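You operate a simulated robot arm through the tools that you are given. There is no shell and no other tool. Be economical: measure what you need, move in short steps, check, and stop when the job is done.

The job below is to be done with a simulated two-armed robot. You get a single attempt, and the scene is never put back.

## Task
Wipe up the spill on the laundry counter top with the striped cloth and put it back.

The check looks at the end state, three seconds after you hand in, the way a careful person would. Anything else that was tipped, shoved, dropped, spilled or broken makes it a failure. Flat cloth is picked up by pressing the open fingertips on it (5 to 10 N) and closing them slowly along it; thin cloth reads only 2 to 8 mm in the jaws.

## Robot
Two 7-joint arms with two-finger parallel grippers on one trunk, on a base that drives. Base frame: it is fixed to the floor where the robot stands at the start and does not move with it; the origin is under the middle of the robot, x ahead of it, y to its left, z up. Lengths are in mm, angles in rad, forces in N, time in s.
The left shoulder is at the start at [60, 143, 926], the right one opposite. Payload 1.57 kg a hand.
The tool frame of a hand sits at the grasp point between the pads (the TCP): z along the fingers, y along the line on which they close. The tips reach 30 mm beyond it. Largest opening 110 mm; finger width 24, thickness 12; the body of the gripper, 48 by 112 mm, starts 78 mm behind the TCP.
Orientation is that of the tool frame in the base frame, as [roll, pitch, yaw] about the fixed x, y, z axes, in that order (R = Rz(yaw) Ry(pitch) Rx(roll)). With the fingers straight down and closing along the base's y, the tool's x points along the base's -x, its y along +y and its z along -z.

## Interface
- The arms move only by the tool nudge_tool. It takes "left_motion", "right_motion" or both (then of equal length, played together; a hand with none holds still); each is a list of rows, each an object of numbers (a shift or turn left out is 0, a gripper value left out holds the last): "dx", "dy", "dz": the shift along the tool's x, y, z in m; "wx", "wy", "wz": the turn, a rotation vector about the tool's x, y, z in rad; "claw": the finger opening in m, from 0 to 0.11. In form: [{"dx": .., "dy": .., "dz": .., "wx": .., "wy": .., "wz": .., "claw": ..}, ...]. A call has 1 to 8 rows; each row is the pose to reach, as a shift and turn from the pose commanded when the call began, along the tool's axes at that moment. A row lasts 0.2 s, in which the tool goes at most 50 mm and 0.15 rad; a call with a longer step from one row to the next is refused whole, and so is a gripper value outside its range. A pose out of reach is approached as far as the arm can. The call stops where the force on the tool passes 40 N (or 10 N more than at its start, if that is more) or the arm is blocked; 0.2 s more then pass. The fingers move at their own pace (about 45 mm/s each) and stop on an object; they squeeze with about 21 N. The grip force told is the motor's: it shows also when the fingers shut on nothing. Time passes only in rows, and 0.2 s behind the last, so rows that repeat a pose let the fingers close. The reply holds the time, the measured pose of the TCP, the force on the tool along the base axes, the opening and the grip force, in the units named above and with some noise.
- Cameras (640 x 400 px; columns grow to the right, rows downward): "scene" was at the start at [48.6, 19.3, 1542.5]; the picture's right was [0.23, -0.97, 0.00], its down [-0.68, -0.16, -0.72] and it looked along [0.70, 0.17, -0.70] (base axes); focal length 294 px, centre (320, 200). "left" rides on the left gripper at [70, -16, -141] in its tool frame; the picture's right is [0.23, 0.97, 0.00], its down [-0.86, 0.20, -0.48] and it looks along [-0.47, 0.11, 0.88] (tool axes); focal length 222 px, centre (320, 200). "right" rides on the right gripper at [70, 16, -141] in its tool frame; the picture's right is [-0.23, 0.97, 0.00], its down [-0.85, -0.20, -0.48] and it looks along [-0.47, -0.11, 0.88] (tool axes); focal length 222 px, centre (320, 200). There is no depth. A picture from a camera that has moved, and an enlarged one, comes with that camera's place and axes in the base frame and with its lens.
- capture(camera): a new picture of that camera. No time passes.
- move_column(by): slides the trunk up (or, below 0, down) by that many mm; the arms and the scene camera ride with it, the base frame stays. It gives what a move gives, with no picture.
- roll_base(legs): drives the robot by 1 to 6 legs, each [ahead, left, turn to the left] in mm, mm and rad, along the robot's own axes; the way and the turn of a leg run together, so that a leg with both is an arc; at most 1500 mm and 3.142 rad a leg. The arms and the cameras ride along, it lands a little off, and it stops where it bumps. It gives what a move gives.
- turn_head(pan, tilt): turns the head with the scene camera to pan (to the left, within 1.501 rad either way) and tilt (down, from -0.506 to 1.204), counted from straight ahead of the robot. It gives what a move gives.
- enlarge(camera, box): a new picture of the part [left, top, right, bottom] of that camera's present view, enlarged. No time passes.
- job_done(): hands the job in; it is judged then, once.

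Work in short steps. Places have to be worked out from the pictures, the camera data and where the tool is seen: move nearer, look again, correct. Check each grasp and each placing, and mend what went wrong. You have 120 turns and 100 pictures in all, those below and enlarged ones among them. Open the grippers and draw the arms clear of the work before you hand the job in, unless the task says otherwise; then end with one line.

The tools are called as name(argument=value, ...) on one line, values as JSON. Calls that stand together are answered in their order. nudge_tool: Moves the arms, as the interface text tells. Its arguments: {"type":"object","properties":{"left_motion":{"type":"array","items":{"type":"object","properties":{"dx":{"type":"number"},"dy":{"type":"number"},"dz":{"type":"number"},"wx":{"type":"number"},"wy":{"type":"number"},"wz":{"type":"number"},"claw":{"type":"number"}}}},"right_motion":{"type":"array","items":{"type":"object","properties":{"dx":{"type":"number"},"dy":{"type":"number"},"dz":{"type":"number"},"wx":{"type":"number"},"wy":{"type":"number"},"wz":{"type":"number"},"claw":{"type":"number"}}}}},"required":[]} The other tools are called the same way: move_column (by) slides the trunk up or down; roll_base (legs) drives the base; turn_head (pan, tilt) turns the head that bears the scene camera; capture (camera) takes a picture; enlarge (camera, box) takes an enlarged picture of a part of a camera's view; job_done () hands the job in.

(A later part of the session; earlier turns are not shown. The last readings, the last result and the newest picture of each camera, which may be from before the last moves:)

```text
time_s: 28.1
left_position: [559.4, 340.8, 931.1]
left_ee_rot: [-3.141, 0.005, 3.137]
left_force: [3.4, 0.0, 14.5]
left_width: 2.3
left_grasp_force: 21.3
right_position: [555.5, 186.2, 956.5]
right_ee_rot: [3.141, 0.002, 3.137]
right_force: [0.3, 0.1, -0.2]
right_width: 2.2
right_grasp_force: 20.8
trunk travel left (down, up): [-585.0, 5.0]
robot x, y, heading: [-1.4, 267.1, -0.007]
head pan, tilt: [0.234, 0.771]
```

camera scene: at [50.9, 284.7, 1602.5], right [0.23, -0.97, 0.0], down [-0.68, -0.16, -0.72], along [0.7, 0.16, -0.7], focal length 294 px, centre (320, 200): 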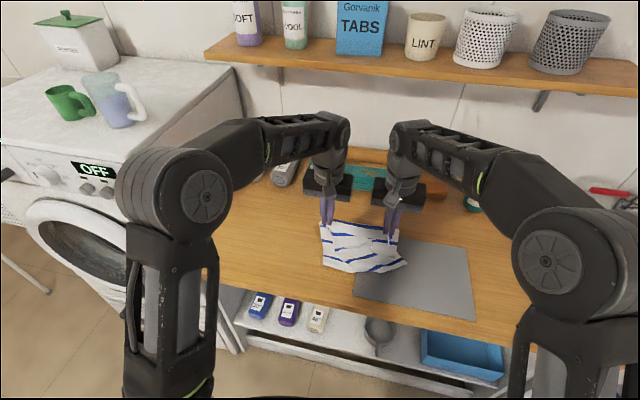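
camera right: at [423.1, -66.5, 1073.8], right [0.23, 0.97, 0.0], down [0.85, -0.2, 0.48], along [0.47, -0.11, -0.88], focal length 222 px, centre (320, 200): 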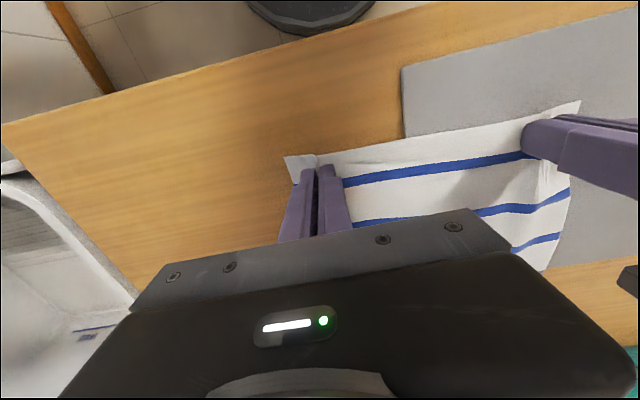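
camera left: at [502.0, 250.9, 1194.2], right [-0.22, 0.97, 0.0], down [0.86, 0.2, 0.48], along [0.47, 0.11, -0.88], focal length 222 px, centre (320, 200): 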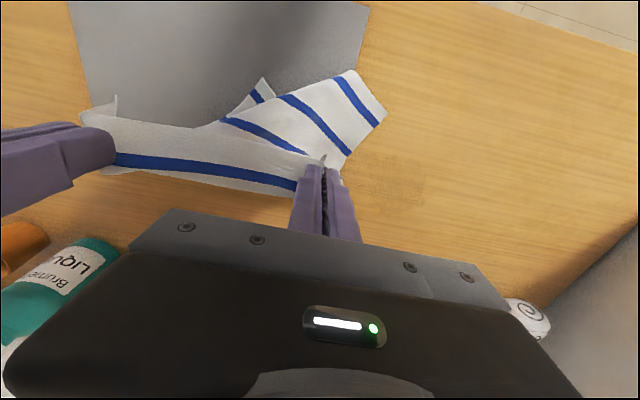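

Pressing 14.5 N. Stroke pair at y≈341 and 353.

nudge_tool(left_motion=[{"dx": -0.028}, {"dx": -0.056}, {"dx": -0.084}, {"dx": -0.112}, {"dx": -0.1, "dy": 0.011}, {"dx": -0.067, "dy": 0.011}, {"dx": -0.034, "dy": 0.011}, {"dx": 0.0, "dy": 0.011}], right_motion=[{"dx": -0.028}, {"dx": -0.056}, {"dx": -0.084}, {"dx": -0.112}, {"dx": -0.1, "dy": 0.011}, {"dx": -0.067, "dy": 0.011}, {"dx": -0.034, "dy": 0.011}, {"dx": 0.0, "dy": 0.011}])

nudge_tool(left_motion=[{"dx": 0, "dy": 0.011}, {"dx": -0.035, "dy": 0.011}, {"dx": -0.07, "dy": 0.011}, {"dx": -0.108, "dy": 0.011}, {"dx": -0.1, "dy": 0.022}, {"dx": -0.067, "dy": 0.022}, {"dx": -0.034, "dy": 0.022}, {"dx": 0.0, "dy": 0.022}], right_motion=[{"dx": 0, "dy": 0.011}, {"dx": -0.035, "dy": 0.011}, {"dx": -0.07, "dy": 0.011}, {"dx": -0.108, "dy": 0.011}, {"dx": -0.1, "dy": 0.022}, {"dx": -0.067, "dy": 0.022}, {"dx": -0.034, "dy": 0.022}, {"dx": 0.0, "dy": 0.022}])

nudge_tool(left_motion=[{"dx": 0, "dy": 0.011}, {"dx": -0.035, "dy": 0.011}, {"dx": -0.07, "dy": 0.011}, {"dx": -0.108, "dy": 0.011}, {"dx": -0.1, "dy": 0.022}, {"dx": -0.067, "dy": 0.022}, {"dx": -0.034, "dy": 0.022}, {"dx": 0.0, "dy": 0.022}], right_motion=[{"dx": 0, "dy": 0.011}, {"dx": -0.035, "dy": 0.011}, {"dx": -0.07, "dy": 0.011}, {"dx": -0.108, "dy": 0.011}, {"dx": -0.1, "dy": 0.022}, {"dx": -0.067, "dy": 0.022}, {"dx": -0.034, "dy": 0.022}, {"dx": 0.0, "dy": 0.022}])

capture(camera="left")

```text
time_s: 29.9
left_position: [555.1, 355.5, 932.2]
left_ee_rot: [3.141, -0.002, 3.138]
left_force: [-0.6, -0.2, 2.7]
left_width: 2.1
left_grasp_force: 20.8
right_position: [554.2, 199.2, 954.7]
right_ee_rot: [-3.142, 0.004, 3.139]
right_force: [-0.6, -0.4, 0.3]
right_width: 2.2
right_grasp_force: 20.3
trunk travel left (down, up): [-585.0, 5.0]
robot x, y, heading: [1.3, 266.1, -0.004]
head pan, tilt: [0.234, 0.771]
```

```text
time_s: 31.7
left_position: [558.8, 376.6, 932.3]
left_ee_rot: [-3.141, 0.007, 3.138]
left_force: [4.0, -1.1, 23.8]
left_width: 2.1
left_grasp_force: 21.1
right_position: [552.2, 220.1, 956.8]
right_ee_rot: [-3.142, 0.001, 3.139]
right_force: [0.2, 0.1, 0.2]
right_width: 2.4
right_grasp_force: 20.9
trunk travel left (down, up): [-585.0, 5.0]
robot x, y, heading: [2.2, 262.5, -0.008]
head pan, tilt: [0.234, 0.771]
```

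```text
time_s: 32.8
left_position: [662.7, 389.9, 931.7]
left_ee_rot: [-3.137, 0.009, 3.139]
left_force: [2.0, -1.6, 9.4]
left_width: 2.5
left_grasp_force: 21.0
right_position: [656.5, 230.4, 954.0]
right_ee_rot: [3.14, -0.001, 3.138]
right_force: [-1.0, 1.5, 0.2]
right_width: 2.1
right_grasp_force: 21.5
trunk travel left (down, up): [-585.0, 5.0]
robot x, y, heading: [0.2, 265.4, -0.008]
head pan, tilt: [0.234, 0.771]
stopped in row 5 (left hand): the force on the tool passed its limit (the readings are from after the stop); the commanded pose is now the measured one
```

```text
68 pictures are left
camera left: at [591.7, 374.9, 1072.6], right [-0.22, 0.97, -0.01], down [0.85, 0.2, 0.49], along [0.47, 0.1, -0.87], focal length 222 px, centre (320, 200)
```

left: 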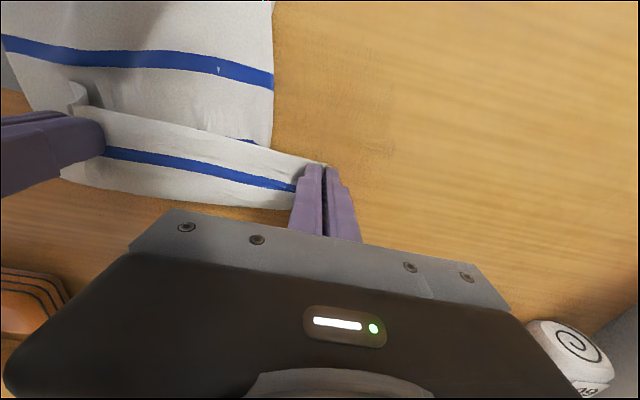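

The force peaked once (a fold of cloth underneath); commanded pose was reset. I continue with strokes at y≈390–435 with slightly lighter pressure.

nudge_tool(left_motion=[{"dx": 0.03, "dz": 0.0003}, {"dx": 0.06, "dz": 0.0003}, {"dx": 0.09, "dz": 0.0003}, {"dx": 0.105, "dz": 0.0003}, {"dx": 0.09, "dy": 0.011, "dz": 0.0003}, {"dx": 0.06, "dy": 0.011, "dz": 0.0003}, {"dx": 0.03, "dy": 0.011, "dz": 0.0003}, {"dx": 0.0, "dy": 0.011, "dz": 0.0003}], right_motion=[{"dx": 0.03}, {"dx": 0.06}, {"dx": 0.09}, {"dx": 0.105}, {"dx": 0.09, "dy": 0.011}, {"dx": 0.06, "dy": 0.011}, {"dx": 0.03, "dy": 0.011}, {"dx": 0.0, "dy": 0.011}])

nudge_tool(left_motion=[{"dx": 0.0, "dy": 0.011}, {"dx": 0.035, "dy": 0.011}, {"dx": 0.07, "dy": 0.011}, {"dx": 0.105, "dy": 0.011}, {"dx": 0.09, "dy": 0.022}, {"dx": 0.06, "dy": 0.022}, {"dx": 0.03, "dy": 0.022}, {"dx": 0.0, "dy": 0.022}], right_motion=[{"dx": 0.0, "dy": 0.011}, {"dx": 0.035, "dy": 0.011}, {"dx": 0.07, "dy": 0.011}, {"dx": 0.105, "dy": 0.011}, {"dx": 0.09, "dy": 0.022}, {"dx": 0.06, "dy": 0.022}, {"dx": 0.03, "dy": 0.022}, {"dx": 0.0, "dy": 0.022}])

nudge_tool(left_motion=[{"dx": 0.0, "dy": 0.011}, {"dx": 0.035, "dy": 0.011}, {"dx": 0.07, "dy": 0.011}, {"dx": 0.105, "dy": 0.011}], right_motion=[{"dx": 0.0, "dy": 0.011}, {"dx": 0.035, "dy": 0.011}, {"dx": 0.07, "dy": 0.011}, {"dx": 0.105, "dy": 0.011}])

capture(camera="left")

```text
time_s: 34.5
left_position: [661.4, 400.6, 931.8]
left_ee_rot: [-3.139, 0.009, 3.139]
left_force: [-5.4, -3.9, 21.3]
left_width: 2.4
left_grasp_force: 20.3
right_position: [658.2, 238.9, 955.1]
right_ee_rot: [3.139, -0.001, 3.14]
right_force: [0.3, 4.1, -0.1]
right_width: 2.1
right_grasp_force: 21.8
trunk travel left (down, up): [-585.0, 5.0]
robot x, y, heading: [-0.9, 266.6, 0.001]
head pan, tilt: [0.234, 0.771]
```

```text
time_s: 35.9
left_position: [578.5, 422.6, 932.7]
left_ee_rot: [-3.138, 0.005, 3.137]
left_force: [-4.8, -1.2, 20.8]
left_width: 1.9
left_grasp_force: 21.5
right_position: [578.0, 261.8, 956.0]
right_ee_rot: [3.141, 0.002, 3.14]
right_force: [0.4, 1.4, 0.3]
right_width: 2.5
right_grasp_force: 20.7
trunk travel left (down, up): [-585.0, 5.0]
robot x, y, heading: [1.0, 265.0, -0.01]
head pan, tilt: [0.234, 0.771]
stopped in row 6 (left hand): the force on the tool passed its limit (the readings are from after the stop); the commanded pose is now the measured one
```

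```text
time_s: 36.9
left_position: [476.7, 434.8, 931.2]
left_ee_rot: [3.141, 0.001, 3.14]
left_force: [1.7, -1.7, 21.2]
left_width: 2.4
left_grasp_force: 20.7
right_position: [471.8, 274.0, 956.2]
right_ee_rot: [-3.141, 0.0, 3.139]
right_force: [0.4, 2.7, 0.1]
right_width: 2.2
right_grasp_force: 21.1
trunk travel left (down, up): [-585.0, 5.0]
robot x, y, heading: [-1.5, 263.0, -0.0]
head pan, tilt: [0.234, 0.771]
```

```text
67 pictures are left
camera left: at [406.4, 418.7, 1073.0], right [-0.23, 0.97, 0.0], down [0.86, 0.2, 0.48], along [0.47, 0.11, -0.88], focal length 222 px, centre (320, 200)
```

left: 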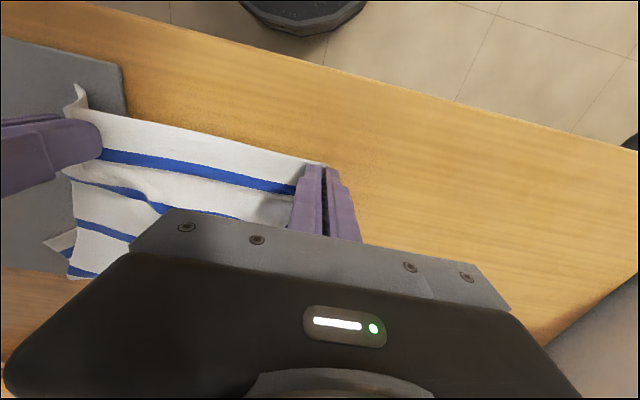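

Because a call was stopped early the last stroke ended nearer the edge (x 477), harmless. I lift and shift right to inspect the spill.

nudge_tool(left_motion=[{"dz": -0.02}, {"dy": -0.04, "dz": -0.05}, {"dy": -0.08, "dz": -0.07}, {"dy": -0.12, "dz": -0.07}, {"dy": -0.15, "dz": -0.07}], right_motion=[{"dz": -0.02}, {"dy": -0.04, "dz": -0.05}, {"dy": -0.08, "dz": -0.07}, {"dy": -0.12, "dz": -0.07}, {"dy": -0.15, "dz": -0.07}])

enlarge(camera="scene", box=[240, 180, 400, 280])

```text
time_s: 38.1
left_position: [475.5, 284.6, 1001.2]
left_ee_rot: [3.141, -0.002, 3.139]
left_force: [0.1, -2.5, 0.6]
left_width: 2.3
left_grasp_force: 21.3
right_position: [473.3, 123.5, 1024.5]
right_ee_rot: [-3.142, -0.001, 3.141]
right_force: [0.3, 2.2, 0.3]
right_width: 2.1
right_grasp_force: 21.4
trunk travel left (down, up): [-585.0, 5.0]
robot x, y, heading: [-1.7, 261.0, -0.002]
head pan, tilt: [0.234, 0.771]
```

```text
4.00 times, centred on (320, 230) of scene
camera zoom: at [48.5, 283.4, 1602.5], right [0.23, -0.97, 0.0], down [-0.68, -0.16, -0.72], along [0.7, 0.16, -0.7], focal length 1176 px, centre (320, 80)
```

zoom: 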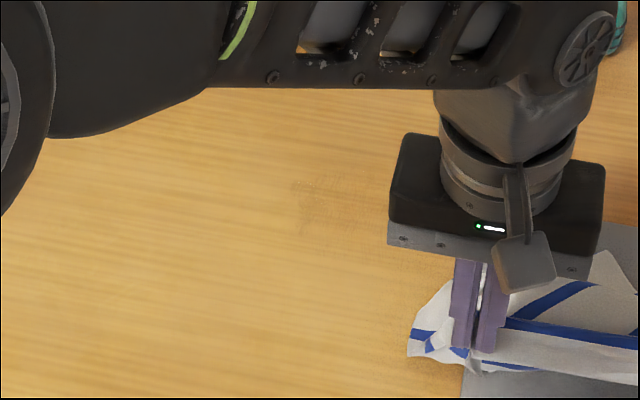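

Much fainter already. I move a bit more right and zoom in.

nudge_tool(left_motion=[{"dy": -0.04}, {"dy": -0.08}], right_motion=[{"dy": -0.04}, {"dy": -0.08}])

enlarge(camera="scene", box=[280, 200, 370, 256])

capture(camera="scene")

```text
time_s: 38.7
left_position: [473.6, 201.9, 1001.7]
left_ee_rot: [-3.142, -0.002, 3.139]
left_force: [0.6, -1.9, 0.0]
left_width: 2.1
left_grasp_force: 21.0
right_position: [471.4, 41.0, 1021.8]
right_ee_rot: [-3.141, 0.0, 3.14]
right_force: [0.3, 1.9, 0.3]
right_width: 2.4
right_grasp_force: 20.4
trunk travel left (down, up): [-585.0, 5.0]
robot x, y, heading: [2.5, 266.5, -0.002]
head pan, tilt: [0.234, 0.771]
```

```text
7.11 times, centred on (325, 228) of scene
camera zoom: at [48.7, 283.3, 1602.5], right [0.23, -0.97, 0.0], down [-0.68, -0.16, -0.72], along [0.7, 0.16, -0.7], focal length 2090 px, centre (284, 1)
```

zoom: 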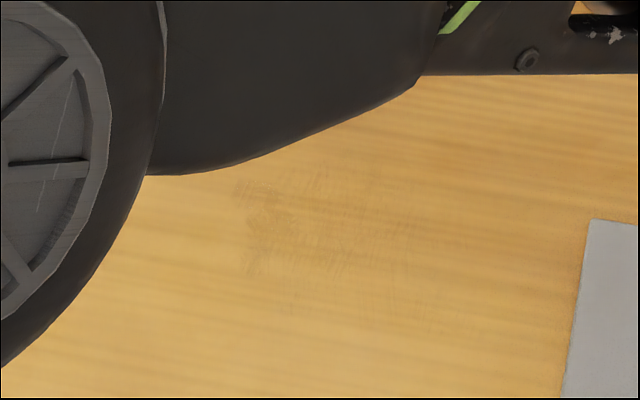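

```text
64 pictures are left
camera scene: at [48.7, 283.3, 1602.5], right [0.23, -0.97, 0.0], down [-0.68, -0.16, -0.72], along [0.7, 0.16, -0.7], focal length 294 px, centre (320, 200)
```

scene: 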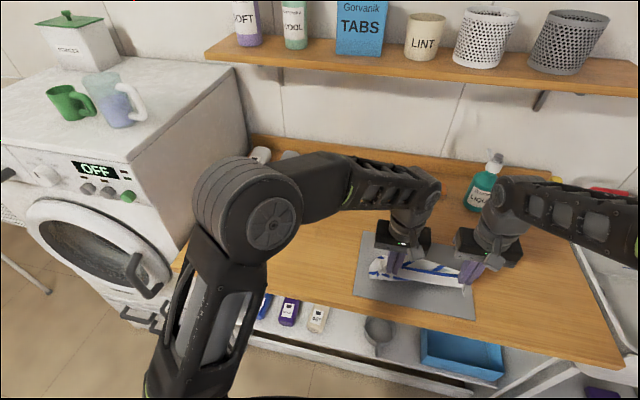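

Only a faint patch remains around x 585–645, y 405–440. I return there for further strokes.

nudge_tool(left_motion=[{"dx": -0.02, "dy": 0.04}, {"dx": -0.04, "dy": 0.08}, {"dx": -0.06, "dy": 0.12, "dz": 0.01}, {"dx": -0.08, "dy": 0.16, "dz": 0.03}, {"dx": -0.1, "dy": 0.2, "dz": 0.05}, {"dx": -0.1, "dy": 0.2, "dz": 0.066}, {"dx": -0.1, "dy": 0.2, "dz": 0.07}], right_motion=[{"dx": -0.02, "dy": 0.04}, {"dx": -0.04, "dy": 0.08}, {"dx": -0.06, "dy": 0.12, "dz": 0.01}, {"dx": -0.08, "dy": 0.16, "dz": 0.03}, {"dx": -0.1, "dy": 0.2, "dz": 0.05}, {"dx": -0.1, "dy": 0.2, "dz": 0.066}, {"dx": -0.1, "dy": 0.2, "dz": 0.068}])

```text
time_s: 40.3
left_position: [573.5, 401.6, 933.9]
left_ee_rot: [-3.138, 0.008, 3.138]
left_force: [-0.9, -1.1, 25.6]
left_width: 2.4
left_grasp_force: 20.7
right_position: [572.6, 244.9, 956.0]
right_ee_rot: [-3.141, 0.002, 3.138]
right_force: [1.0, 1.2, -0.5]
right_width: 2.1
right_grasp_force: 20.8
trunk travel left (down, up): [-585.0, 5.0]
robot x, y, heading: [-2.2, 263.8, -0.004]
head pan, tilt: [0.234, 0.771]
```

25 N with cloth bunched underneath; I ease 1 mm and stroke.

nudge_tool(left_motion=[{"dx": -0.025, "dz": -0.001}, {"dx": -0.05, "dz": -0.001}, {"dx": -0.078, "dz": -0.001}, {"dx": -0.078, "dy": 0.01, "dz": -0.001}, {"dx": -0.05, "dy": 0.01, "dz": -0.001}, {"dx": -0.025, "dy": 0.01, "dz": -0.001}, {"dx": 0.0, "dy": 0.01, "dz": -0.001}, {"dx": 0.0, "dy": 0.02, "dz": -0.001}], right_motion=[{"dx": -0.025}, {"dx": -0.05}, {"dx": -0.078}, {"dx": -0.078, "dy": 0.01}, {"dx": -0.05, "dy": 0.01}, {"dx": -0.025, "dy": 0.01}, {"dx": 0.0, "dy": 0.01}, {"dx": 0.0, "dy": 0.02}])

```text
time_s: 42.1
left_position: [574.7, 420.2, 933.3]
left_ee_rot: [-3.139, 0.003, 3.137]
left_force: [2.5, -13.0, 30.2]
left_width: 2.6
left_grasp_force: 21.2
right_position: [571.9, 262.2, 957.7]
right_ee_rot: [3.14, 0.001, 3.135]
right_force: [-0.3, 1.8, 0.5]
right_width: 2.3
right_grasp_force: 21.1
trunk travel left (down, up): [-585.0, 5.0]
robot x, y, heading: [4.6, 265.4, -0.003]
head pan, tilt: [0.234, 0.771]
```

nudge_tool(left_motion=[{"dx": -0.025, "dz": -0.0012}, {"dx": -0.05, "dz": -0.0012}, {"dx": -0.078, "dz": -0.0012}, {"dx": -0.078, "dy": 0.01, "dz": -0.001}, {"dx": -0.05, "dy": 0.01, "dz": -0.001}, {"dx": -0.025, "dy": 0.01, "dz": -0.001}, {"dx": 0.0, "dy": 0.01, "dz": -0.001}], right_motion=[{"dx": -0.025}, {"dx": -0.05}, {"dx": -0.078}, {"dx": -0.078, "dy": 0.01}, {"dx": -0.05, "dy": 0.01}, {"dx": -0.025, "dy": 0.01}, {"dx": 0.0, "dy": 0.01}])

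```text
time_s: 43.7
left_position: [575.2, 436.4, 933.1]
left_ee_rot: [-3.141, -0.001, 3.14]
left_force: [1.0, -3.4, 10.1]
left_width: 2.1
left_grasp_force: 20.9
right_position: [573.0, 274.7, 955.5]
right_ee_rot: [-3.142, -0.001, 3.138]
right_force: [0.4, 3.5, -0.3]
right_width: 1.8
right_grasp_force: 20.7
trunk travel left (down, up): [-585.0, 5.0]
robot x, y, heading: [-1.4, 270.9, -0.007]
head pan, tilt: [0.234, 0.771]
```

Steady at 10 N. More strokes at y≈444 and back toward 424, 404.

nudge_tool(left_motion=[{"dx": 0.0, "dy": 0.008}, {"dx": -0.035, "dy": 0.008}, {"dx": -0.078, "dy": 0.008}, {"dx": -0.078, "dy": -0.008}, {"dx": -0.05, "dy": -0.008}, {"dx": -0.025, "dy": -0.008}, {"dx": 0.0, "dy": -0.008}, {"dx": 0.0, "dy": -0.018}], right_motion=[{"dx": 0.0, "dy": 0.008}, {"dx": -0.035, "dy": 0.008}, {"dx": -0.078, "dy": 0.008}, {"dx": -0.078, "dy": -0.008}, {"dx": -0.05, "dy": -0.008}, {"dx": -0.025, "dy": -0.008}, {"dx": 0.0, "dy": -0.008}, {"dx": 0.0, "dy": -0.018}])

nudge_tool(left_motion=[{"dx": -0.03}, {"dx": -0.06}, {"dx": -0.085}, {"dx": -0.085, "dy": -0.012}, {"dx": -0.06, "dy": -0.012}, {"dx": -0.03, "dy": -0.012}, {"dx": 0.0, "dy": -0.012}], right_motion=[{"dx": -0.03}, {"dx": -0.06}, {"dx": -0.085}, {"dx": -0.085, "dy": -0.012}, {"dx": -0.06, "dy": -0.012}, {"dx": -0.03, "dy": -0.012}, {"dx": 0.0, "dy": -0.012}])

```text
time_s: 45.5
left_position: [574.7, 418.2, 932.3]
left_ee_rot: [3.141, 0.003, -3.139]
left_force: [3.7, 7.1, 29.5]
left_width: 2.2
left_grasp_force: 21.3
right_position: [572.2, 257.2, 958.6]
right_ee_rot: [-3.14, 0.003, 3.139]
right_force: [0.5, 4.9, -0.6]
right_width: 2.6
right_grasp_force: 21.2
trunk travel left (down, up): [-585.0, 5.0]
robot x, y, heading: [2.2, 265.8, -0.004]
head pan, tilt: [0.234, 0.771]
```

```text
time_s: 47.1
left_position: [573.0, 403.9, 932.0]
left_ee_rot: [-3.138, 0.003, 3.137]
left_force: [5.3, -6.9, 22.5]
left_width: 2.2
left_grasp_force: 21.1
right_position: [571.5, 244.4, 958.3]
right_ee_rot: [3.14, 0.001, 3.141]
right_force: [-0.5, 5.9, -0.7]
right_width: 2.1
right_grasp_force: 21.2
trunk travel left (down, up): [-585.0, 5.0]
robot x, y, heading: [-1.0, 267.5, -0.007]
head pan, tilt: [0.234, 0.771]
```

Good pressure. I lift and move right to inspect; also bringing the right hand slightly toward the left to relieve tension.

nudge_tool(left_motion=[{"dz": -0.02}, {"dx": 0.02, "dy": -0.04, "dz": -0.05}, {"dx": 0.05, "dy": -0.08, "dz": -0.07}, {"dx": 0.075, "dy": -0.12, "dz": -0.09}, {"dx": 0.1, "dy": -0.16, "dz": -0.11}, {"dx": 0.1, "dy": -0.2, "dz": -0.11}], right_motion=[{"dz": -0.02, "dy": 0.003}, {"dx": 0.02, "dy": -0.037, "dz": -0.05}, {"dx": 0.05, "dy": -0.077, "dz": -0.07}, {"dx": 0.075, "dy": -0.117, "dz": -0.09}, {"dx": 0.1, "dy": -0.157, "dz": -0.1}, {"dx": 0.1, "dy": -0.197, "dz": -0.1}])

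enlarge(camera="scene", box=[280, 200, 370, 256])

capture(camera="left")

```text
refused: row 2 steps farther than a row can; nothing moved
```

```text
7.11 times, centred on (325, 228) of scene
camera zoom: at [46.3, 283.8, 1602.4], right [0.23, -0.97, 0.0], down [-0.68, -0.16, -0.72], along [0.7, 0.16, -0.7], focal length 2090 px, centre (284, 1)
```

zoom: 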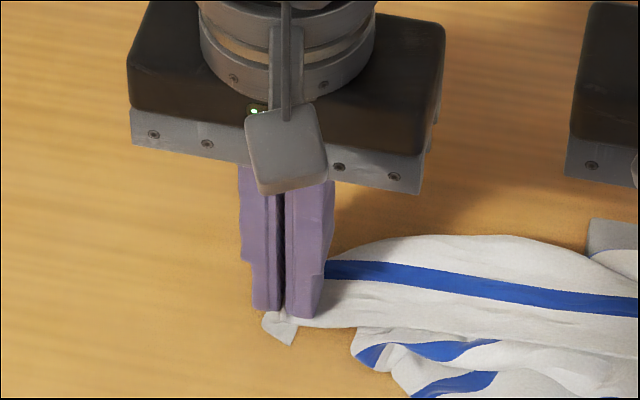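

```text
62 pictures are left
camera left: at [502.9, 389.6, 1073.6], right [-0.22, 0.97, 0.0], down [0.85, 0.2, 0.48], along [0.47, 0.1, -0.88], focal length 222 px, centre (320, 200)
```

left: 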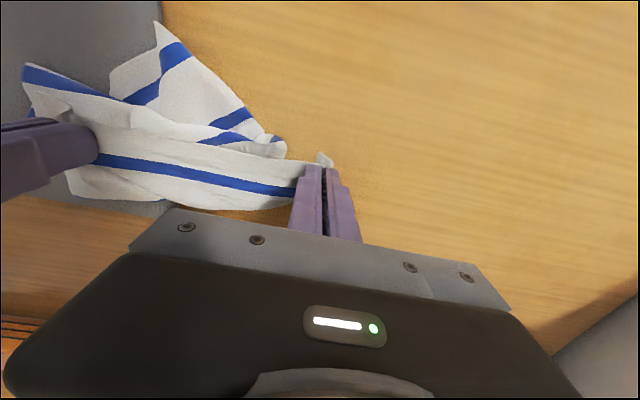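

Refused for step size; I repeat with smaller steps.

nudge_tool(left_motion=[{"dz": -0.03}, {"dx": 0.01, "dy": -0.03, "dz": -0.06}, {"dx": 0.03, "dy": -0.06, "dz": -0.085}, {"dx": 0.05, "dy": -0.095, "dz": -0.1}, {"dx": 0.07, "dy": -0.13, "dz": -0.11}, {"dx": 0.09, "dy": -0.165, "dz": -0.11}, {"dx": 0.1, "dy": -0.2, "dz": -0.11}], right_motion=[{"dz": -0.03}, {"dx": 0.01, "dy": -0.027, "dz": -0.06}, {"dx": 0.03, "dy": -0.057, "dz": -0.085}, {"dx": 0.05, "dy": -0.092, "dz": -0.09}, {"dx": 0.07, "dy": -0.127, "dz": -0.09}, {"dx": 0.09, "dy": -0.162, "dz": -0.09}, {"dx": 0.1, "dy": -0.197, "dz": -0.09}])

enlarge(camera="scene", box=[280, 200, 370, 256])

capture(camera="left")

```text
time_s: 48.7
left_position: [474.2, 204.5, 1041.0]
left_ee_rot: [-3.141, -0.001, 3.14]
left_force: [-0.5, 0.2, 0.3]
left_width: 2.1
left_grasp_force: 21.1
right_position: [474.7, 45.2, 1045.6]
right_ee_rot: [-3.14, 0.001, 3.137]
right_force: [-1.1, 0.3, -0.9]
right_width: 2.0
right_grasp_force: 21.4
trunk travel left (down, up): [-585.0, 5.0]
robot x, y, heading: [-0.6, 263.9, 0.0]
head pan, tilt: [0.234, 0.771]
```

```text
7.11 times, centred on (325, 228) of scene
camera zoom: at [48.2, 282.5, 1602.5], right [0.23, -0.97, 0.0], down [-0.68, -0.16, -0.72], along [0.7, 0.16, -0.7], focal length 2090 px, centre (284, 1)
```

zoom: 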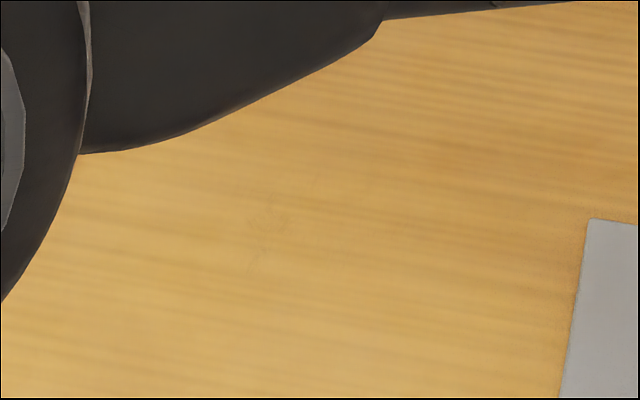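

```text
60 pictures are left
camera left: at [404.4, 188.9, 1182.0], right [-0.23, 0.97, 0.0], down [0.86, 0.2, 0.48], along [0.47, 0.11, -0.88], focal length 222 px, centre (320, 200)
```

left: 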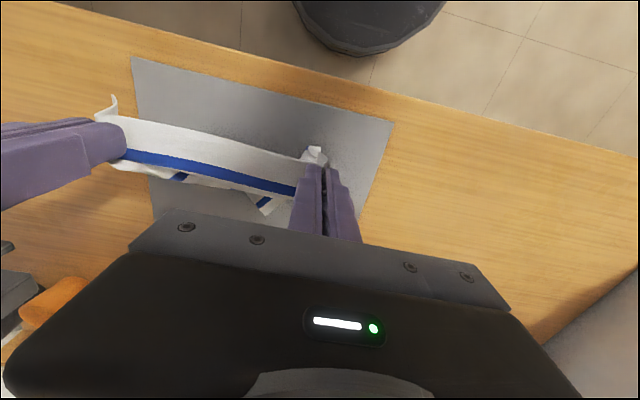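

Nearly gone; a trace remains around [615, 421]. One more round there.

nudge_tool(left_motion=[{"dx": -0.02, "dy": 0.04}, {"dx": -0.04, "dy": 0.08, "dz": 0.01}, {"dx": -0.06, "dy": 0.115, "dz": 0.03}, {"dx": -0.075, "dy": 0.15, "dz": 0.05}, {"dx": -0.09, "dy": 0.18, "dz": 0.075}, {"dx": -0.1, "dy": 0.205, "dz": 0.1}, {"dx": -0.11, "dy": 0.215, "dz": 0.107}, {"dx": -0.11, "dy": 0.215, "dz": 0.109}], right_motion=[{"dx": -0.02, "dy": 0.04}, {"dx": -0.04, "dy": 0.08, "dz": 0.01}, {"dx": -0.06, "dy": 0.115, "dz": 0.03}, {"dx": -0.075, "dy": 0.15, "dz": 0.05}, {"dx": -0.09, "dy": 0.18, "dz": 0.075}, {"dx": -0.1, "dy": 0.205, "dz": 0.088}, {"dx": -0.11, "dy": 0.215, "dz": 0.088}, {"dx": -0.11, "dy": 0.215, "dz": 0.088}])

```text
time_s: 50.5
left_position: [587.5, 418.5, 933.4]
left_ee_rot: [-3.141, 0.005, 3.138]
left_force: [0.5, -2.6, 15.0]
left_width: 2.3
left_grasp_force: 21.1
right_position: [584.7, 260.9, 958.9]
right_ee_rot: [-3.141, 0.0, 3.139]
right_force: [0.6, 1.5, 0.2]
right_width: 2.6
right_grasp_force: 21.0
trunk travel left (down, up): [-585.0, 5.0]
robot x, y, heading: [-0.2, 263.1, -0.003]
head pan, tilt: [0.234, 0.771]
```

nudge_tool(left_motion=[{"dx": -0.03}, {"dx": -0.06}, {"dx": -0.06, "dy": 0.01}, {"dx": -0.03, "dy": 0.01}, {"dx": 0.0, "dy": 0.01}, {"dx": 0.0, "dy": 0.005}, {"dx": -0.03, "dy": 0.005}, {"dx": -0.06, "dy": 0.005}], right_motion=[{"dx": -0.03}, {"dx": -0.06}, {"dx": -0.06, "dy": 0.01}, {"dx": -0.03, "dy": 0.01}, {"dx": 0.0, "dy": 0.01}, {"dx": 0.0, "dy": 0.005}, {"dx": -0.03, "dy": 0.005}, {"dx": -0.06, "dy": 0.005}])

nudge_tool(left_motion=[{"dx": 0.0, "dy": -0.012}, {"dx": 0.03, "dy": -0.012}, {"dx": 0.06, "dy": -0.012}, {"dx": 0.06, "dy": -0.022}, {"dx": 0.03, "dy": -0.022}, {"dx": 0.0, "dy": -0.022}, {"dx": 0.0, "dy": -0.035}, {"dx": 0.04, "dy": -0.035}], right_motion=[{"dx": 0.0, "dy": -0.012}, {"dx": 0.03, "dy": -0.012}, {"dx": 0.06, "dy": -0.012}, {"dx": 0.06, "dy": -0.022}, {"dx": 0.03, "dy": -0.022}, {"dx": 0.0, "dy": -0.022}, {"dx": 0.0, "dy": -0.035}, {"dx": 0.04, "dy": -0.035}])

```text
time_s: 52.3
left_position: [643.5, 425.5, 933.0]
left_ee_rot: [-3.14, 0.001, 3.139]
left_force: [-5.7, -0.5, 19.5]
left_width: 2.1
left_grasp_force: 20.7
right_position: [642.7, 268.2, 958.4]
right_ee_rot: [-3.141, 0.002, 3.138]
right_force: [-0.5, 0.8, -0.1]
right_width: 2.4
right_grasp_force: 21.3
trunk travel left (down, up): [-585.0, 5.0]
robot x, y, heading: [-0.6, 265.8, -0.004]
head pan, tilt: [0.234, 0.771]
```

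```text
time_s: 54.1
left_position: [604.6, 389.0, 932.7]
left_ee_rot: [-3.138, -0.002, 3.138]
left_force: [-2.0, -2.6, 11.5]
left_width: 2.5
left_grasp_force: 21.0
right_position: [602.0, 231.5, 962.3]
right_ee_rot: [-3.141, 0.003, 3.138]
right_force: [-0.4, 1.1, 0.3]
right_width: 2.6
right_grasp_force: 21.1
trunk travel left (down, up): [-585.0, 5.0]
robot x, y, heading: [1.0, 268.6, -0.006]
head pan, tilt: [0.234, 0.771]
```

Now I lift up and back right to inspect again.

nudge_tool(left_motion=[{"dz": -0.03}, {"dx": 0.01, "dy": -0.02, "dz": -0.06}, {"dx": 0.025, "dy": -0.045, "dz": -0.09}, {"dx": 0.045, "dy": -0.075, "dz": -0.11}, {"dx": 0.065, "dy": -0.105, "dz": -0.13}, {"dx": 0.085, "dy": -0.135, "dz": -0.15}, {"dx": 0.1, "dy": -0.165, "dz": -0.17}, {"dx": 0.115, "dy": -0.19, "dz": -0.19}], right_motion=[{"dz": -0.03}, {"dx": 0.01, "dy": -0.02, "dz": -0.06}, {"dx": 0.025, "dy": -0.045, "dz": -0.09}, {"dx": 0.045, "dy": -0.075, "dz": -0.1}, {"dx": 0.065, "dy": -0.105, "dz": -0.11}, {"dx": 0.085, "dy": -0.135, "dz": -0.13}, {"dx": 0.1, "dy": -0.165, "dz": -0.15}, {"dx": 0.115, "dy": -0.19, "dz": -0.165}])

enlarge(camera="scene", box=[280, 200, 370, 256])

capture(camera="scene")

capture(camera="left")

```text
time_s: 55.9
left_position: [488.5, 199.0, 1120.4]
left_ee_rot: [-3.14, 0.0, 3.14]
left_force: [0.5, -2.4, -0.7]
left_width: 2.1
left_grasp_force: 21.4
right_position: [489.7, 37.3, 1124.5]
right_ee_rot: [-3.141, -0.001, 3.138]
right_force: [-1.1, 1.9, 0.3]
right_width: 2.4
right_grasp_force: 20.5
trunk travel left (down, up): [-585.0, 5.0]
robot x, y, heading: [1.3, 261.3, 0.0]
head pan, tilt: [0.234, 0.771]
```

```text
7.11 times, centred on (325, 228) of scene
camera zoom: at [47.0, 283.2, 1602.6], right [0.23, -0.97, 0.0], down [-0.68, -0.16, -0.72], along [0.7, 0.16, -0.7], focal length 2090 px, centre (284, 1)
```

zoom: 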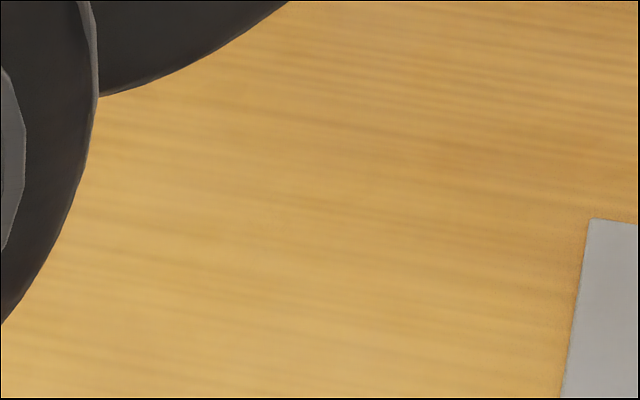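

```text
58 pictures are left
camera scene: at [47.0, 283.2, 1602.6], right [0.23, -0.97, 0.0], down [-0.68, -0.16, -0.72], along [0.7, 0.16, -0.7], focal length 294 px, centre (320, 200)
```

scene: 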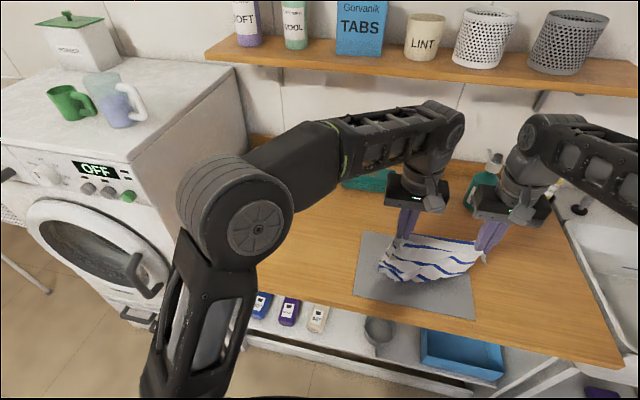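

```text
57 pictures are left
camera left: at [418.2, 184.2, 1261.7], right [-0.23, 0.97, 0.0], down [0.86, 0.2, 0.48], along [0.47, 0.11, -0.88], focal length 222 px, centre (320, 200)
```

left: 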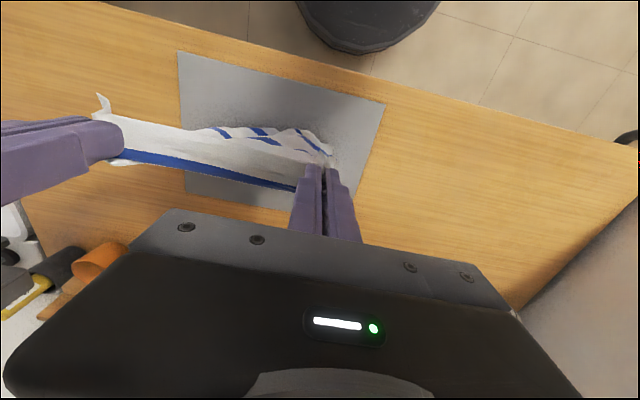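

The spill is gone and the mat is in place. Now the return: raise the hands to hang the cloth free, then drive back right ~265 mm.

nudge_tool(left_motion=[{"dz": -0.015}, {"dz": -0.032}, {"dz": -0.032}], right_motion=[{"dz": -0.015}, {"dz": -0.03}, {"dz": -0.03}])

roll_base(legs=[[0, -265, 0]])

capture(camera="scene")

capture(camera="right")

```text
time_s: 56.7
left_position: [489.4, 201.6, 1136.3]
left_ee_rot: [-3.139, 0.0, 3.139]
left_force: [0.7, -1.5, 0.9]
left_width: 2.1
left_grasp_force: 21.1
left hand out of reach, approached as far as the arm can: row 2, 3
right_position: [489.3, 39.6, 1154.0]
right_ee_rot: [3.141, -0.001, 3.139]
right_force: [-0.2, 2.5, -0.4]
right_width: 2.4
right_grasp_force: 20.9
trunk travel left (down, up): [-585.0, 5.0]
robot x, y, heading: [1.4, 263.3, -0.002]
head pan, tilt: [0.234, 0.771]
```

```text
time_s: 58.6
left_position: [487.5, -71.1, 1135.9]
left_ee_rot: [-3.141, 0.0, 3.136]
left_force: [0.9, -1.8, 0.0]
left_width: 2.2
left_grasp_force: 20.6
right_position: [487.3, -232.8, 1153.9]
right_ee_rot: [3.141, 0.002, 3.135]
right_force: [-0.9, 3.1, 0.1]
right_width: 2.5
right_grasp_force: 21.4
trunk travel left (down, up): [-585.0, 5.0]
robot x, y, heading: [-2.1, -6.0, -0.005]
head pan, tilt: [0.234, 0.771]
```

```text
56 pictures are left
camera scene: at [47.2, 12.6, 1602.5], right [0.22, -0.97, 0.0], down [-0.68, -0.16, -0.72], along [0.7, 0.16, -0.7], focal length 294 px, centre (320, 200)
```

scene: 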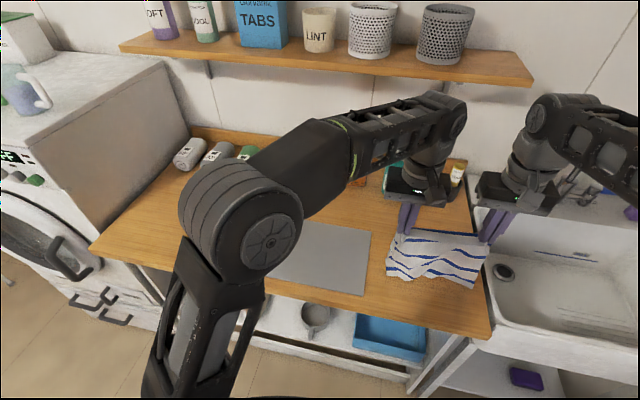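

```text
55 pictures are left
camera right: at [418.2, -215.7, 1295.7], right [0.23, 0.97, 0.0], down [0.85, -0.21, 0.48], along [0.47, -0.11, -0.88], focal length 222 px, centre (320, 200)
```

right: 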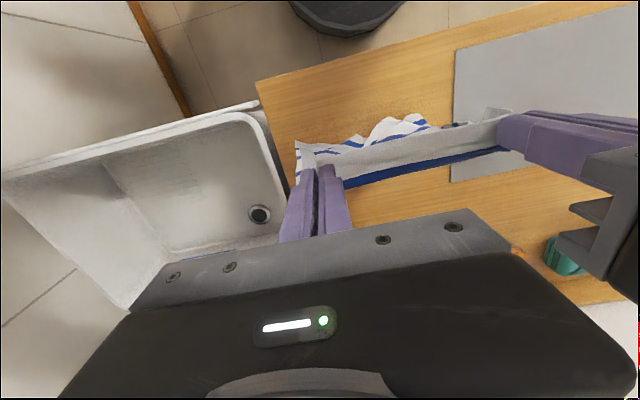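

The hands need to go ~150 mm left, and I need height farther out, so I tilt the tools so the fingers point ahead (gives reach for laying the far edge first).

nudge_tool(left_motion=[{"dy": 0.019, "wy": -0.09}, {"dy": 0.038, "wy": -0.18}, {"dy": 0.057, "wy": -0.27}, {"dy": 0.076, "wy": -0.36}, {"dy": 0.095, "wy": -0.45}, {"dy": 0.114, "wy": -0.54}, {"dy": 0.133, "wy": -0.63}, {"dy": 0.15, "wy": -0.72}], right_motion=[{"dy": 0.019, "wy": -0.09}, {"dy": 0.038, "wy": -0.18}, {"dy": 0.057, "wy": -0.27}, {"dy": 0.076, "wy": -0.36}, {"dy": 0.095, "wy": -0.45}, {"dy": 0.114, "wy": -0.54}, {"dy": 0.133, "wy": -0.63}, {"dy": 0.152, "wy": -0.72}])

capture(camera="scene")

```text
time_s: 60.4
left_position: [486.7, 80.4, 1135.7]
left_ee_rot: [-3.138, 0.72, 3.139]
left_force: [0.1, -0.8, -0.5]
left_width: 2.0
left_grasp_force: 20.5
right_position: [486.6, -77.3, 1154.6]
right_ee_rot: [3.141, 0.721, 3.137]
right_force: [0.2, 1.0, 0.0]
right_width: 2.4
right_grasp_force: 20.9
trunk travel left (down, up): [-585.0, 5.0]
robot x, y, heading: [-1.9, -2.5, -0.008]
head pan, tilt: [0.234, 0.771]
```

```text
54 pictures are left
camera scene: at [46.5, 14.8, 1602.5], right [0.22, -0.97, 0.0], down [-0.68, -0.16, -0.72], along [0.7, 0.16, -0.7], focal length 294 px, centre (320, 200)
```

scene: 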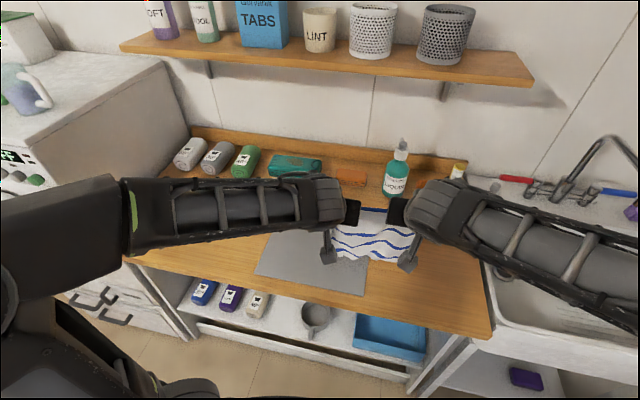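

Clear view now and both hands are centred over the original place. I move ahead ~200 mm and up to ~1180, still short of the bottle (front ≈ x 797).

nudge_tool(left_motion=[{"dx": -0.03, "dz": -0.02}, {"dx": -0.055, "dz": -0.01}, {"dx": -0.078, "dz": 0.01}, {"dx": -0.1, "dz": 0.03}, {"dx": -0.12, "dz": 0.05}, {"dx": -0.14, "dz": 0.065}, {"dx": -0.16, "dz": 0.082}, {"dx": -0.182, "dz": 0.1}], right_motion=[{"dx": -0.028, "dz": -0.012}, {"dx": -0.05, "dz": 0.0}, {"dx": -0.07, "dz": 0.02}, {"dx": -0.09, "dz": 0.04}, {"dx": -0.11, "dz": 0.06}, {"dx": -0.13, "dz": 0.078}, {"dx": -0.15, "dz": 0.096}, {"dx": -0.169, "dz": 0.115}])

capture(camera="scene")

capture(camera="right")

```text
time_s: 62.2
left_position: [693.6, 81.1, 1178.6]
left_ee_rot: [-3.139, 0.719, 3.137]
left_force: [-0.3, -0.9, 0.1]
left_width: 2.3
left_grasp_force: 21.3
right_position: [692.6, -80.2, 1176.5]
right_ee_rot: [3.141, 0.718, 3.138]
right_force: [1.0, 0.9, -0.2]
right_width: 2.5
right_grasp_force: 20.8
trunk travel left (down, up): [-585.0, 5.0]
robot x, y, heading: [-1.2, -7.7, -0.004]
head pan, tilt: [0.234, 0.771]
```

```text
53 pictures are left
camera scene: at [49.2, 14.1, 1602.4], right [0.22, -0.97, 0.0], down [-0.68, -0.16, -0.72], along [0.7, 0.16, -0.7], focal length 294 px, centre (320, 200)
```

scene: 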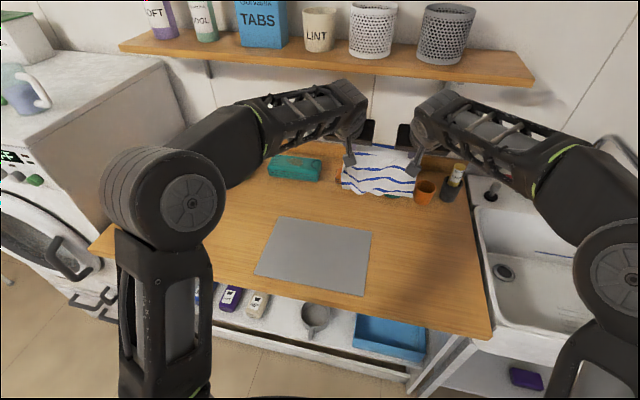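

```text
52 pictures are left
camera right: at [547.5, -63.5, 1238.7], right [0.18, 0.97, 0.15], down [0.33, -0.2, 0.92], along [0.93, -0.11, -0.35], focal length 222 px, centre (320, 200)
```

right: 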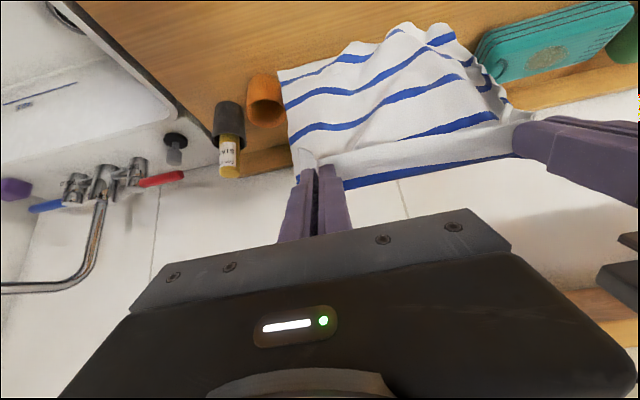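

The cloth may still be swinging; I hold a second and look again.

nudge_tool(left_motion=[{}, {}, {}, {}, {}])

enlarge(camera="scene", box=[290, 80, 490, 220])

capture(camera="left")

```text
time_s: 63.4
left_position: [691.7, 80.4, 1179.6]
left_ee_rot: [-3.139, 0.719, 3.138]
left_force: [-0.5, -1.0, -0.1]
left_width: 2.2
left_grasp_force: 21.3
right_position: [689.5, -80.0, 1178.4]
right_ee_rot: [3.14, 0.719, 3.135]
right_force: [-0.4, 1.3, 0.5]
right_width: 2.2
right_grasp_force: 21.4
trunk travel left (down, up): [-585.0, 5.0]
robot x, y, heading: [-3.6, -4.8, -0.004]
head pan, tilt: [0.234, 0.771]
```

```text
2.86 times, centred on (390, 150) of scene
camera zoom: at [47.4, 14.0, 1602.5], right [0.22, -0.97, 0.0], down [-0.68, -0.16, -0.72], along [0.7, 0.16, -0.7], focal length 840 px, centre (120, 343)
```

zoom: 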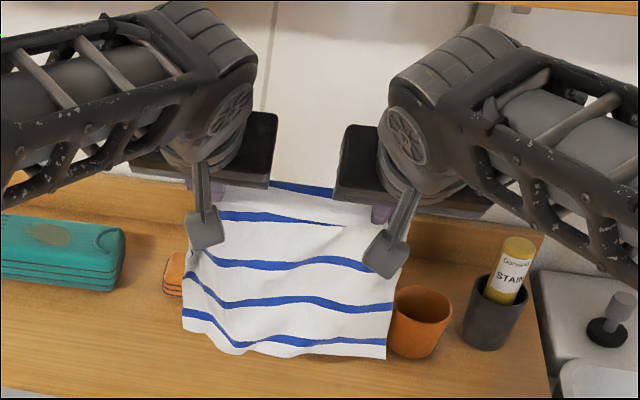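

```text
50 pictures are left
camera left: at [545.7, 65.4, 1239.8], right [-0.17, 0.97, -0.15], down [0.33, 0.2, 0.92], along [0.93, 0.1, -0.35], focal length 222 px, centre (320, 200)
```

left: 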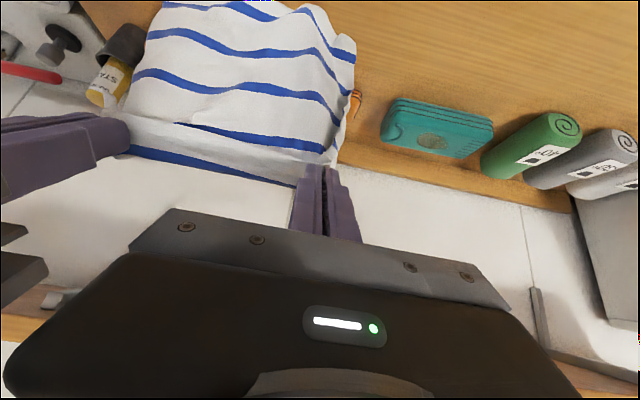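

The cloth hangs straight with its lower edge at about [717, z≈975]. I lower 65 mm until that edge just touches near x≈720.

nudge_tool(left_motion=[{"dx": 0.009, "dz": 0.0135}, {"dx": 0.018, "dz": 0.027}, {"dx": 0.028, "dz": 0.04}, {"dx": 0.037, "dz": 0.054}, {"dx": 0.037, "dz": 0.054}, {"dx": 0.037, "dz": 0.054}], right_motion=[{"dx": 0.009, "dz": 0.0135}, {"dx": 0.018, "dz": 0.027}, {"dx": 0.028, "dz": 0.04}, {"dx": 0.037, "dz": 0.054}, {"dx": 0.037, "dz": 0.054}, {"dx": 0.037, "dz": 0.054}])

enlarge(camera="scene", box=[290, 80, 490, 220])

capture(camera="left")

```text
time_s: 64.8
left_position: [698.3, 79.7, 1116.0]
left_ee_rot: [-3.138, 0.72, 3.138]
left_force: [0.3, -1.2, 0.2]
left_width: 2.3
left_grasp_force: 20.9
right_position: [700.9, -82.1, 1114.0]
right_ee_rot: [-3.141, 0.72, 3.137]
right_force: [0.4, 1.3, 0.0]
right_width: 2.4
right_grasp_force: 20.9
trunk travel left (down, up): [-585.0, 5.0]
robot x, y, heading: [-3.1, -8.2, -0.007]
head pan, tilt: [0.234, 0.771]
```

```text
2.86 times, centred on (390, 150) of scene
camera zoom: at [47.5, 14.0, 1602.5], right [0.22, -0.97, 0.0], down [-0.68, -0.16, -0.72], along [0.7, 0.16, -0.7], focal length 840 px, centre (120, 343)
```

zoom: 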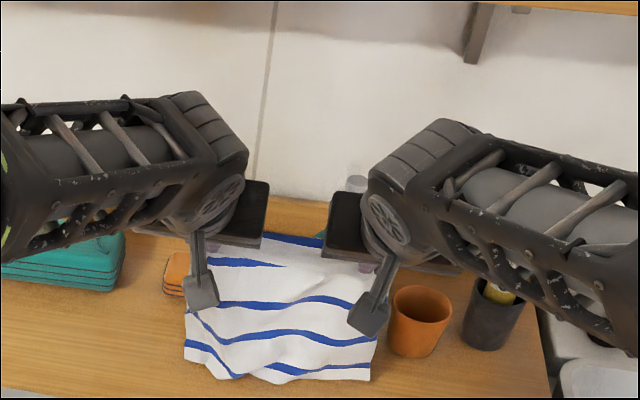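

```text
48 pictures are left
camera left: at [551.5, 64.7, 1176.1], right [-0.17, 0.97, -0.15], down [0.33, 0.2, 0.92], along [0.93, 0.1, -0.35], focal length 222 px, centre (320, 200)
```

left: 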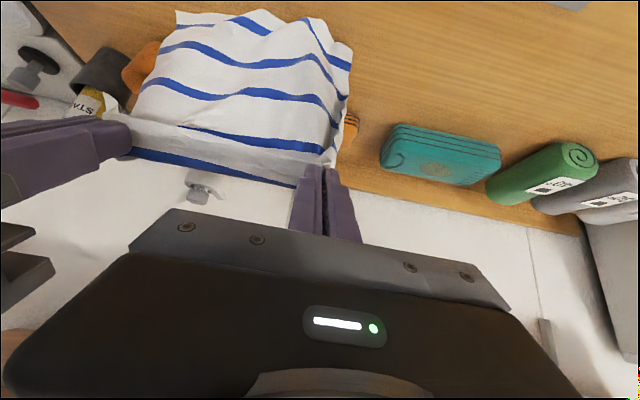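

The lower edge has touched down near x≈725. Now I swing the hands back and down in an arc so the cloth lays flat toward the robot.

nudge_tool(left_motion=[{"dx": 0.025, "dz": -0.022}, {"dx": 0.051, "dz": -0.0434}, {"dx": 0.085, "dz": -0.053}, {"dx": 0.1196, "dz": -0.0623}, {"dx": 0.145, "dz": -0.061}, {"dx": 0.17, "dz": -0.0595}, {"dx": 0.192, "dz": -0.058}], right_motion=[{"dx": 0.025, "dz": -0.022}, {"dx": 0.051, "dz": -0.0434}, {"dx": 0.085, "dz": -0.053}, {"dx": 0.1196, "dz": -0.0623}, {"dx": 0.145, "dz": -0.061}, {"dx": 0.17, "dz": -0.0595}, {"dx": 0.192, "dz": -0.058}])

capture(camera="scene")

capture(camera="left")

```text
time_s: 66.4
left_position: [516.8, 79.5, 1034.6]
left_ee_rot: [-3.138, 0.722, 3.14]
left_force: [-0.1, -2.0, -0.7]
left_width: 2.1
left_grasp_force: 22.0
right_position: [516.7, -80.1, 1031.6]
right_ee_rot: [3.141, 0.718, 3.133]
right_force: [0.0, 0.6, 0.6]
right_width: 2.4
right_grasp_force: 20.9
trunk travel left (down, up): [-585.0, 5.0]
robot x, y, heading: [-4.2, -3.4, -0.007]
head pan, tilt: [0.234, 0.771]
```

```text
47 pictures are left
camera scene: at [47.3, 14.1, 1602.5], right [0.22, -0.97, 0.0], down [-0.68, -0.16, -0.72], along [0.7, 0.16, -0.7], focal length 294 px, centre (320, 200)
```

scene: 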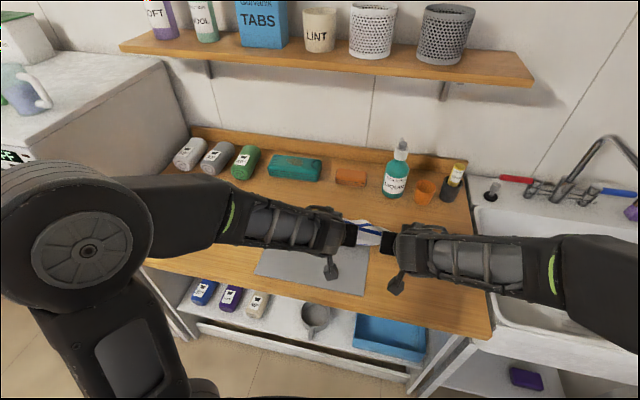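

```text
46 pictures are left
camera left: at [371.1, 64.9, 1094.3], right [-0.17, 0.97, -0.15], down [0.33, 0.2, 0.92], along [0.93, 0.1, -0.35], focal length 222 px, centre (320, 200)
```

left: 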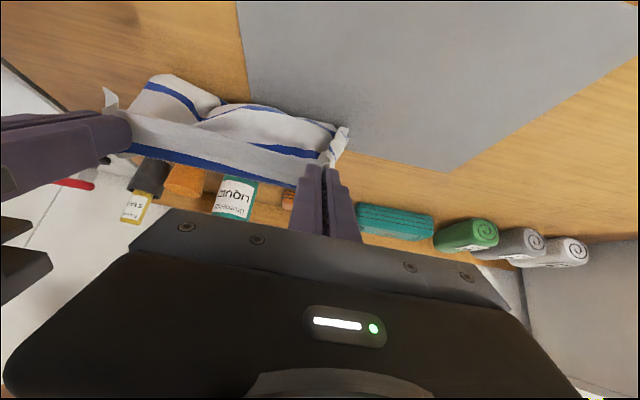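

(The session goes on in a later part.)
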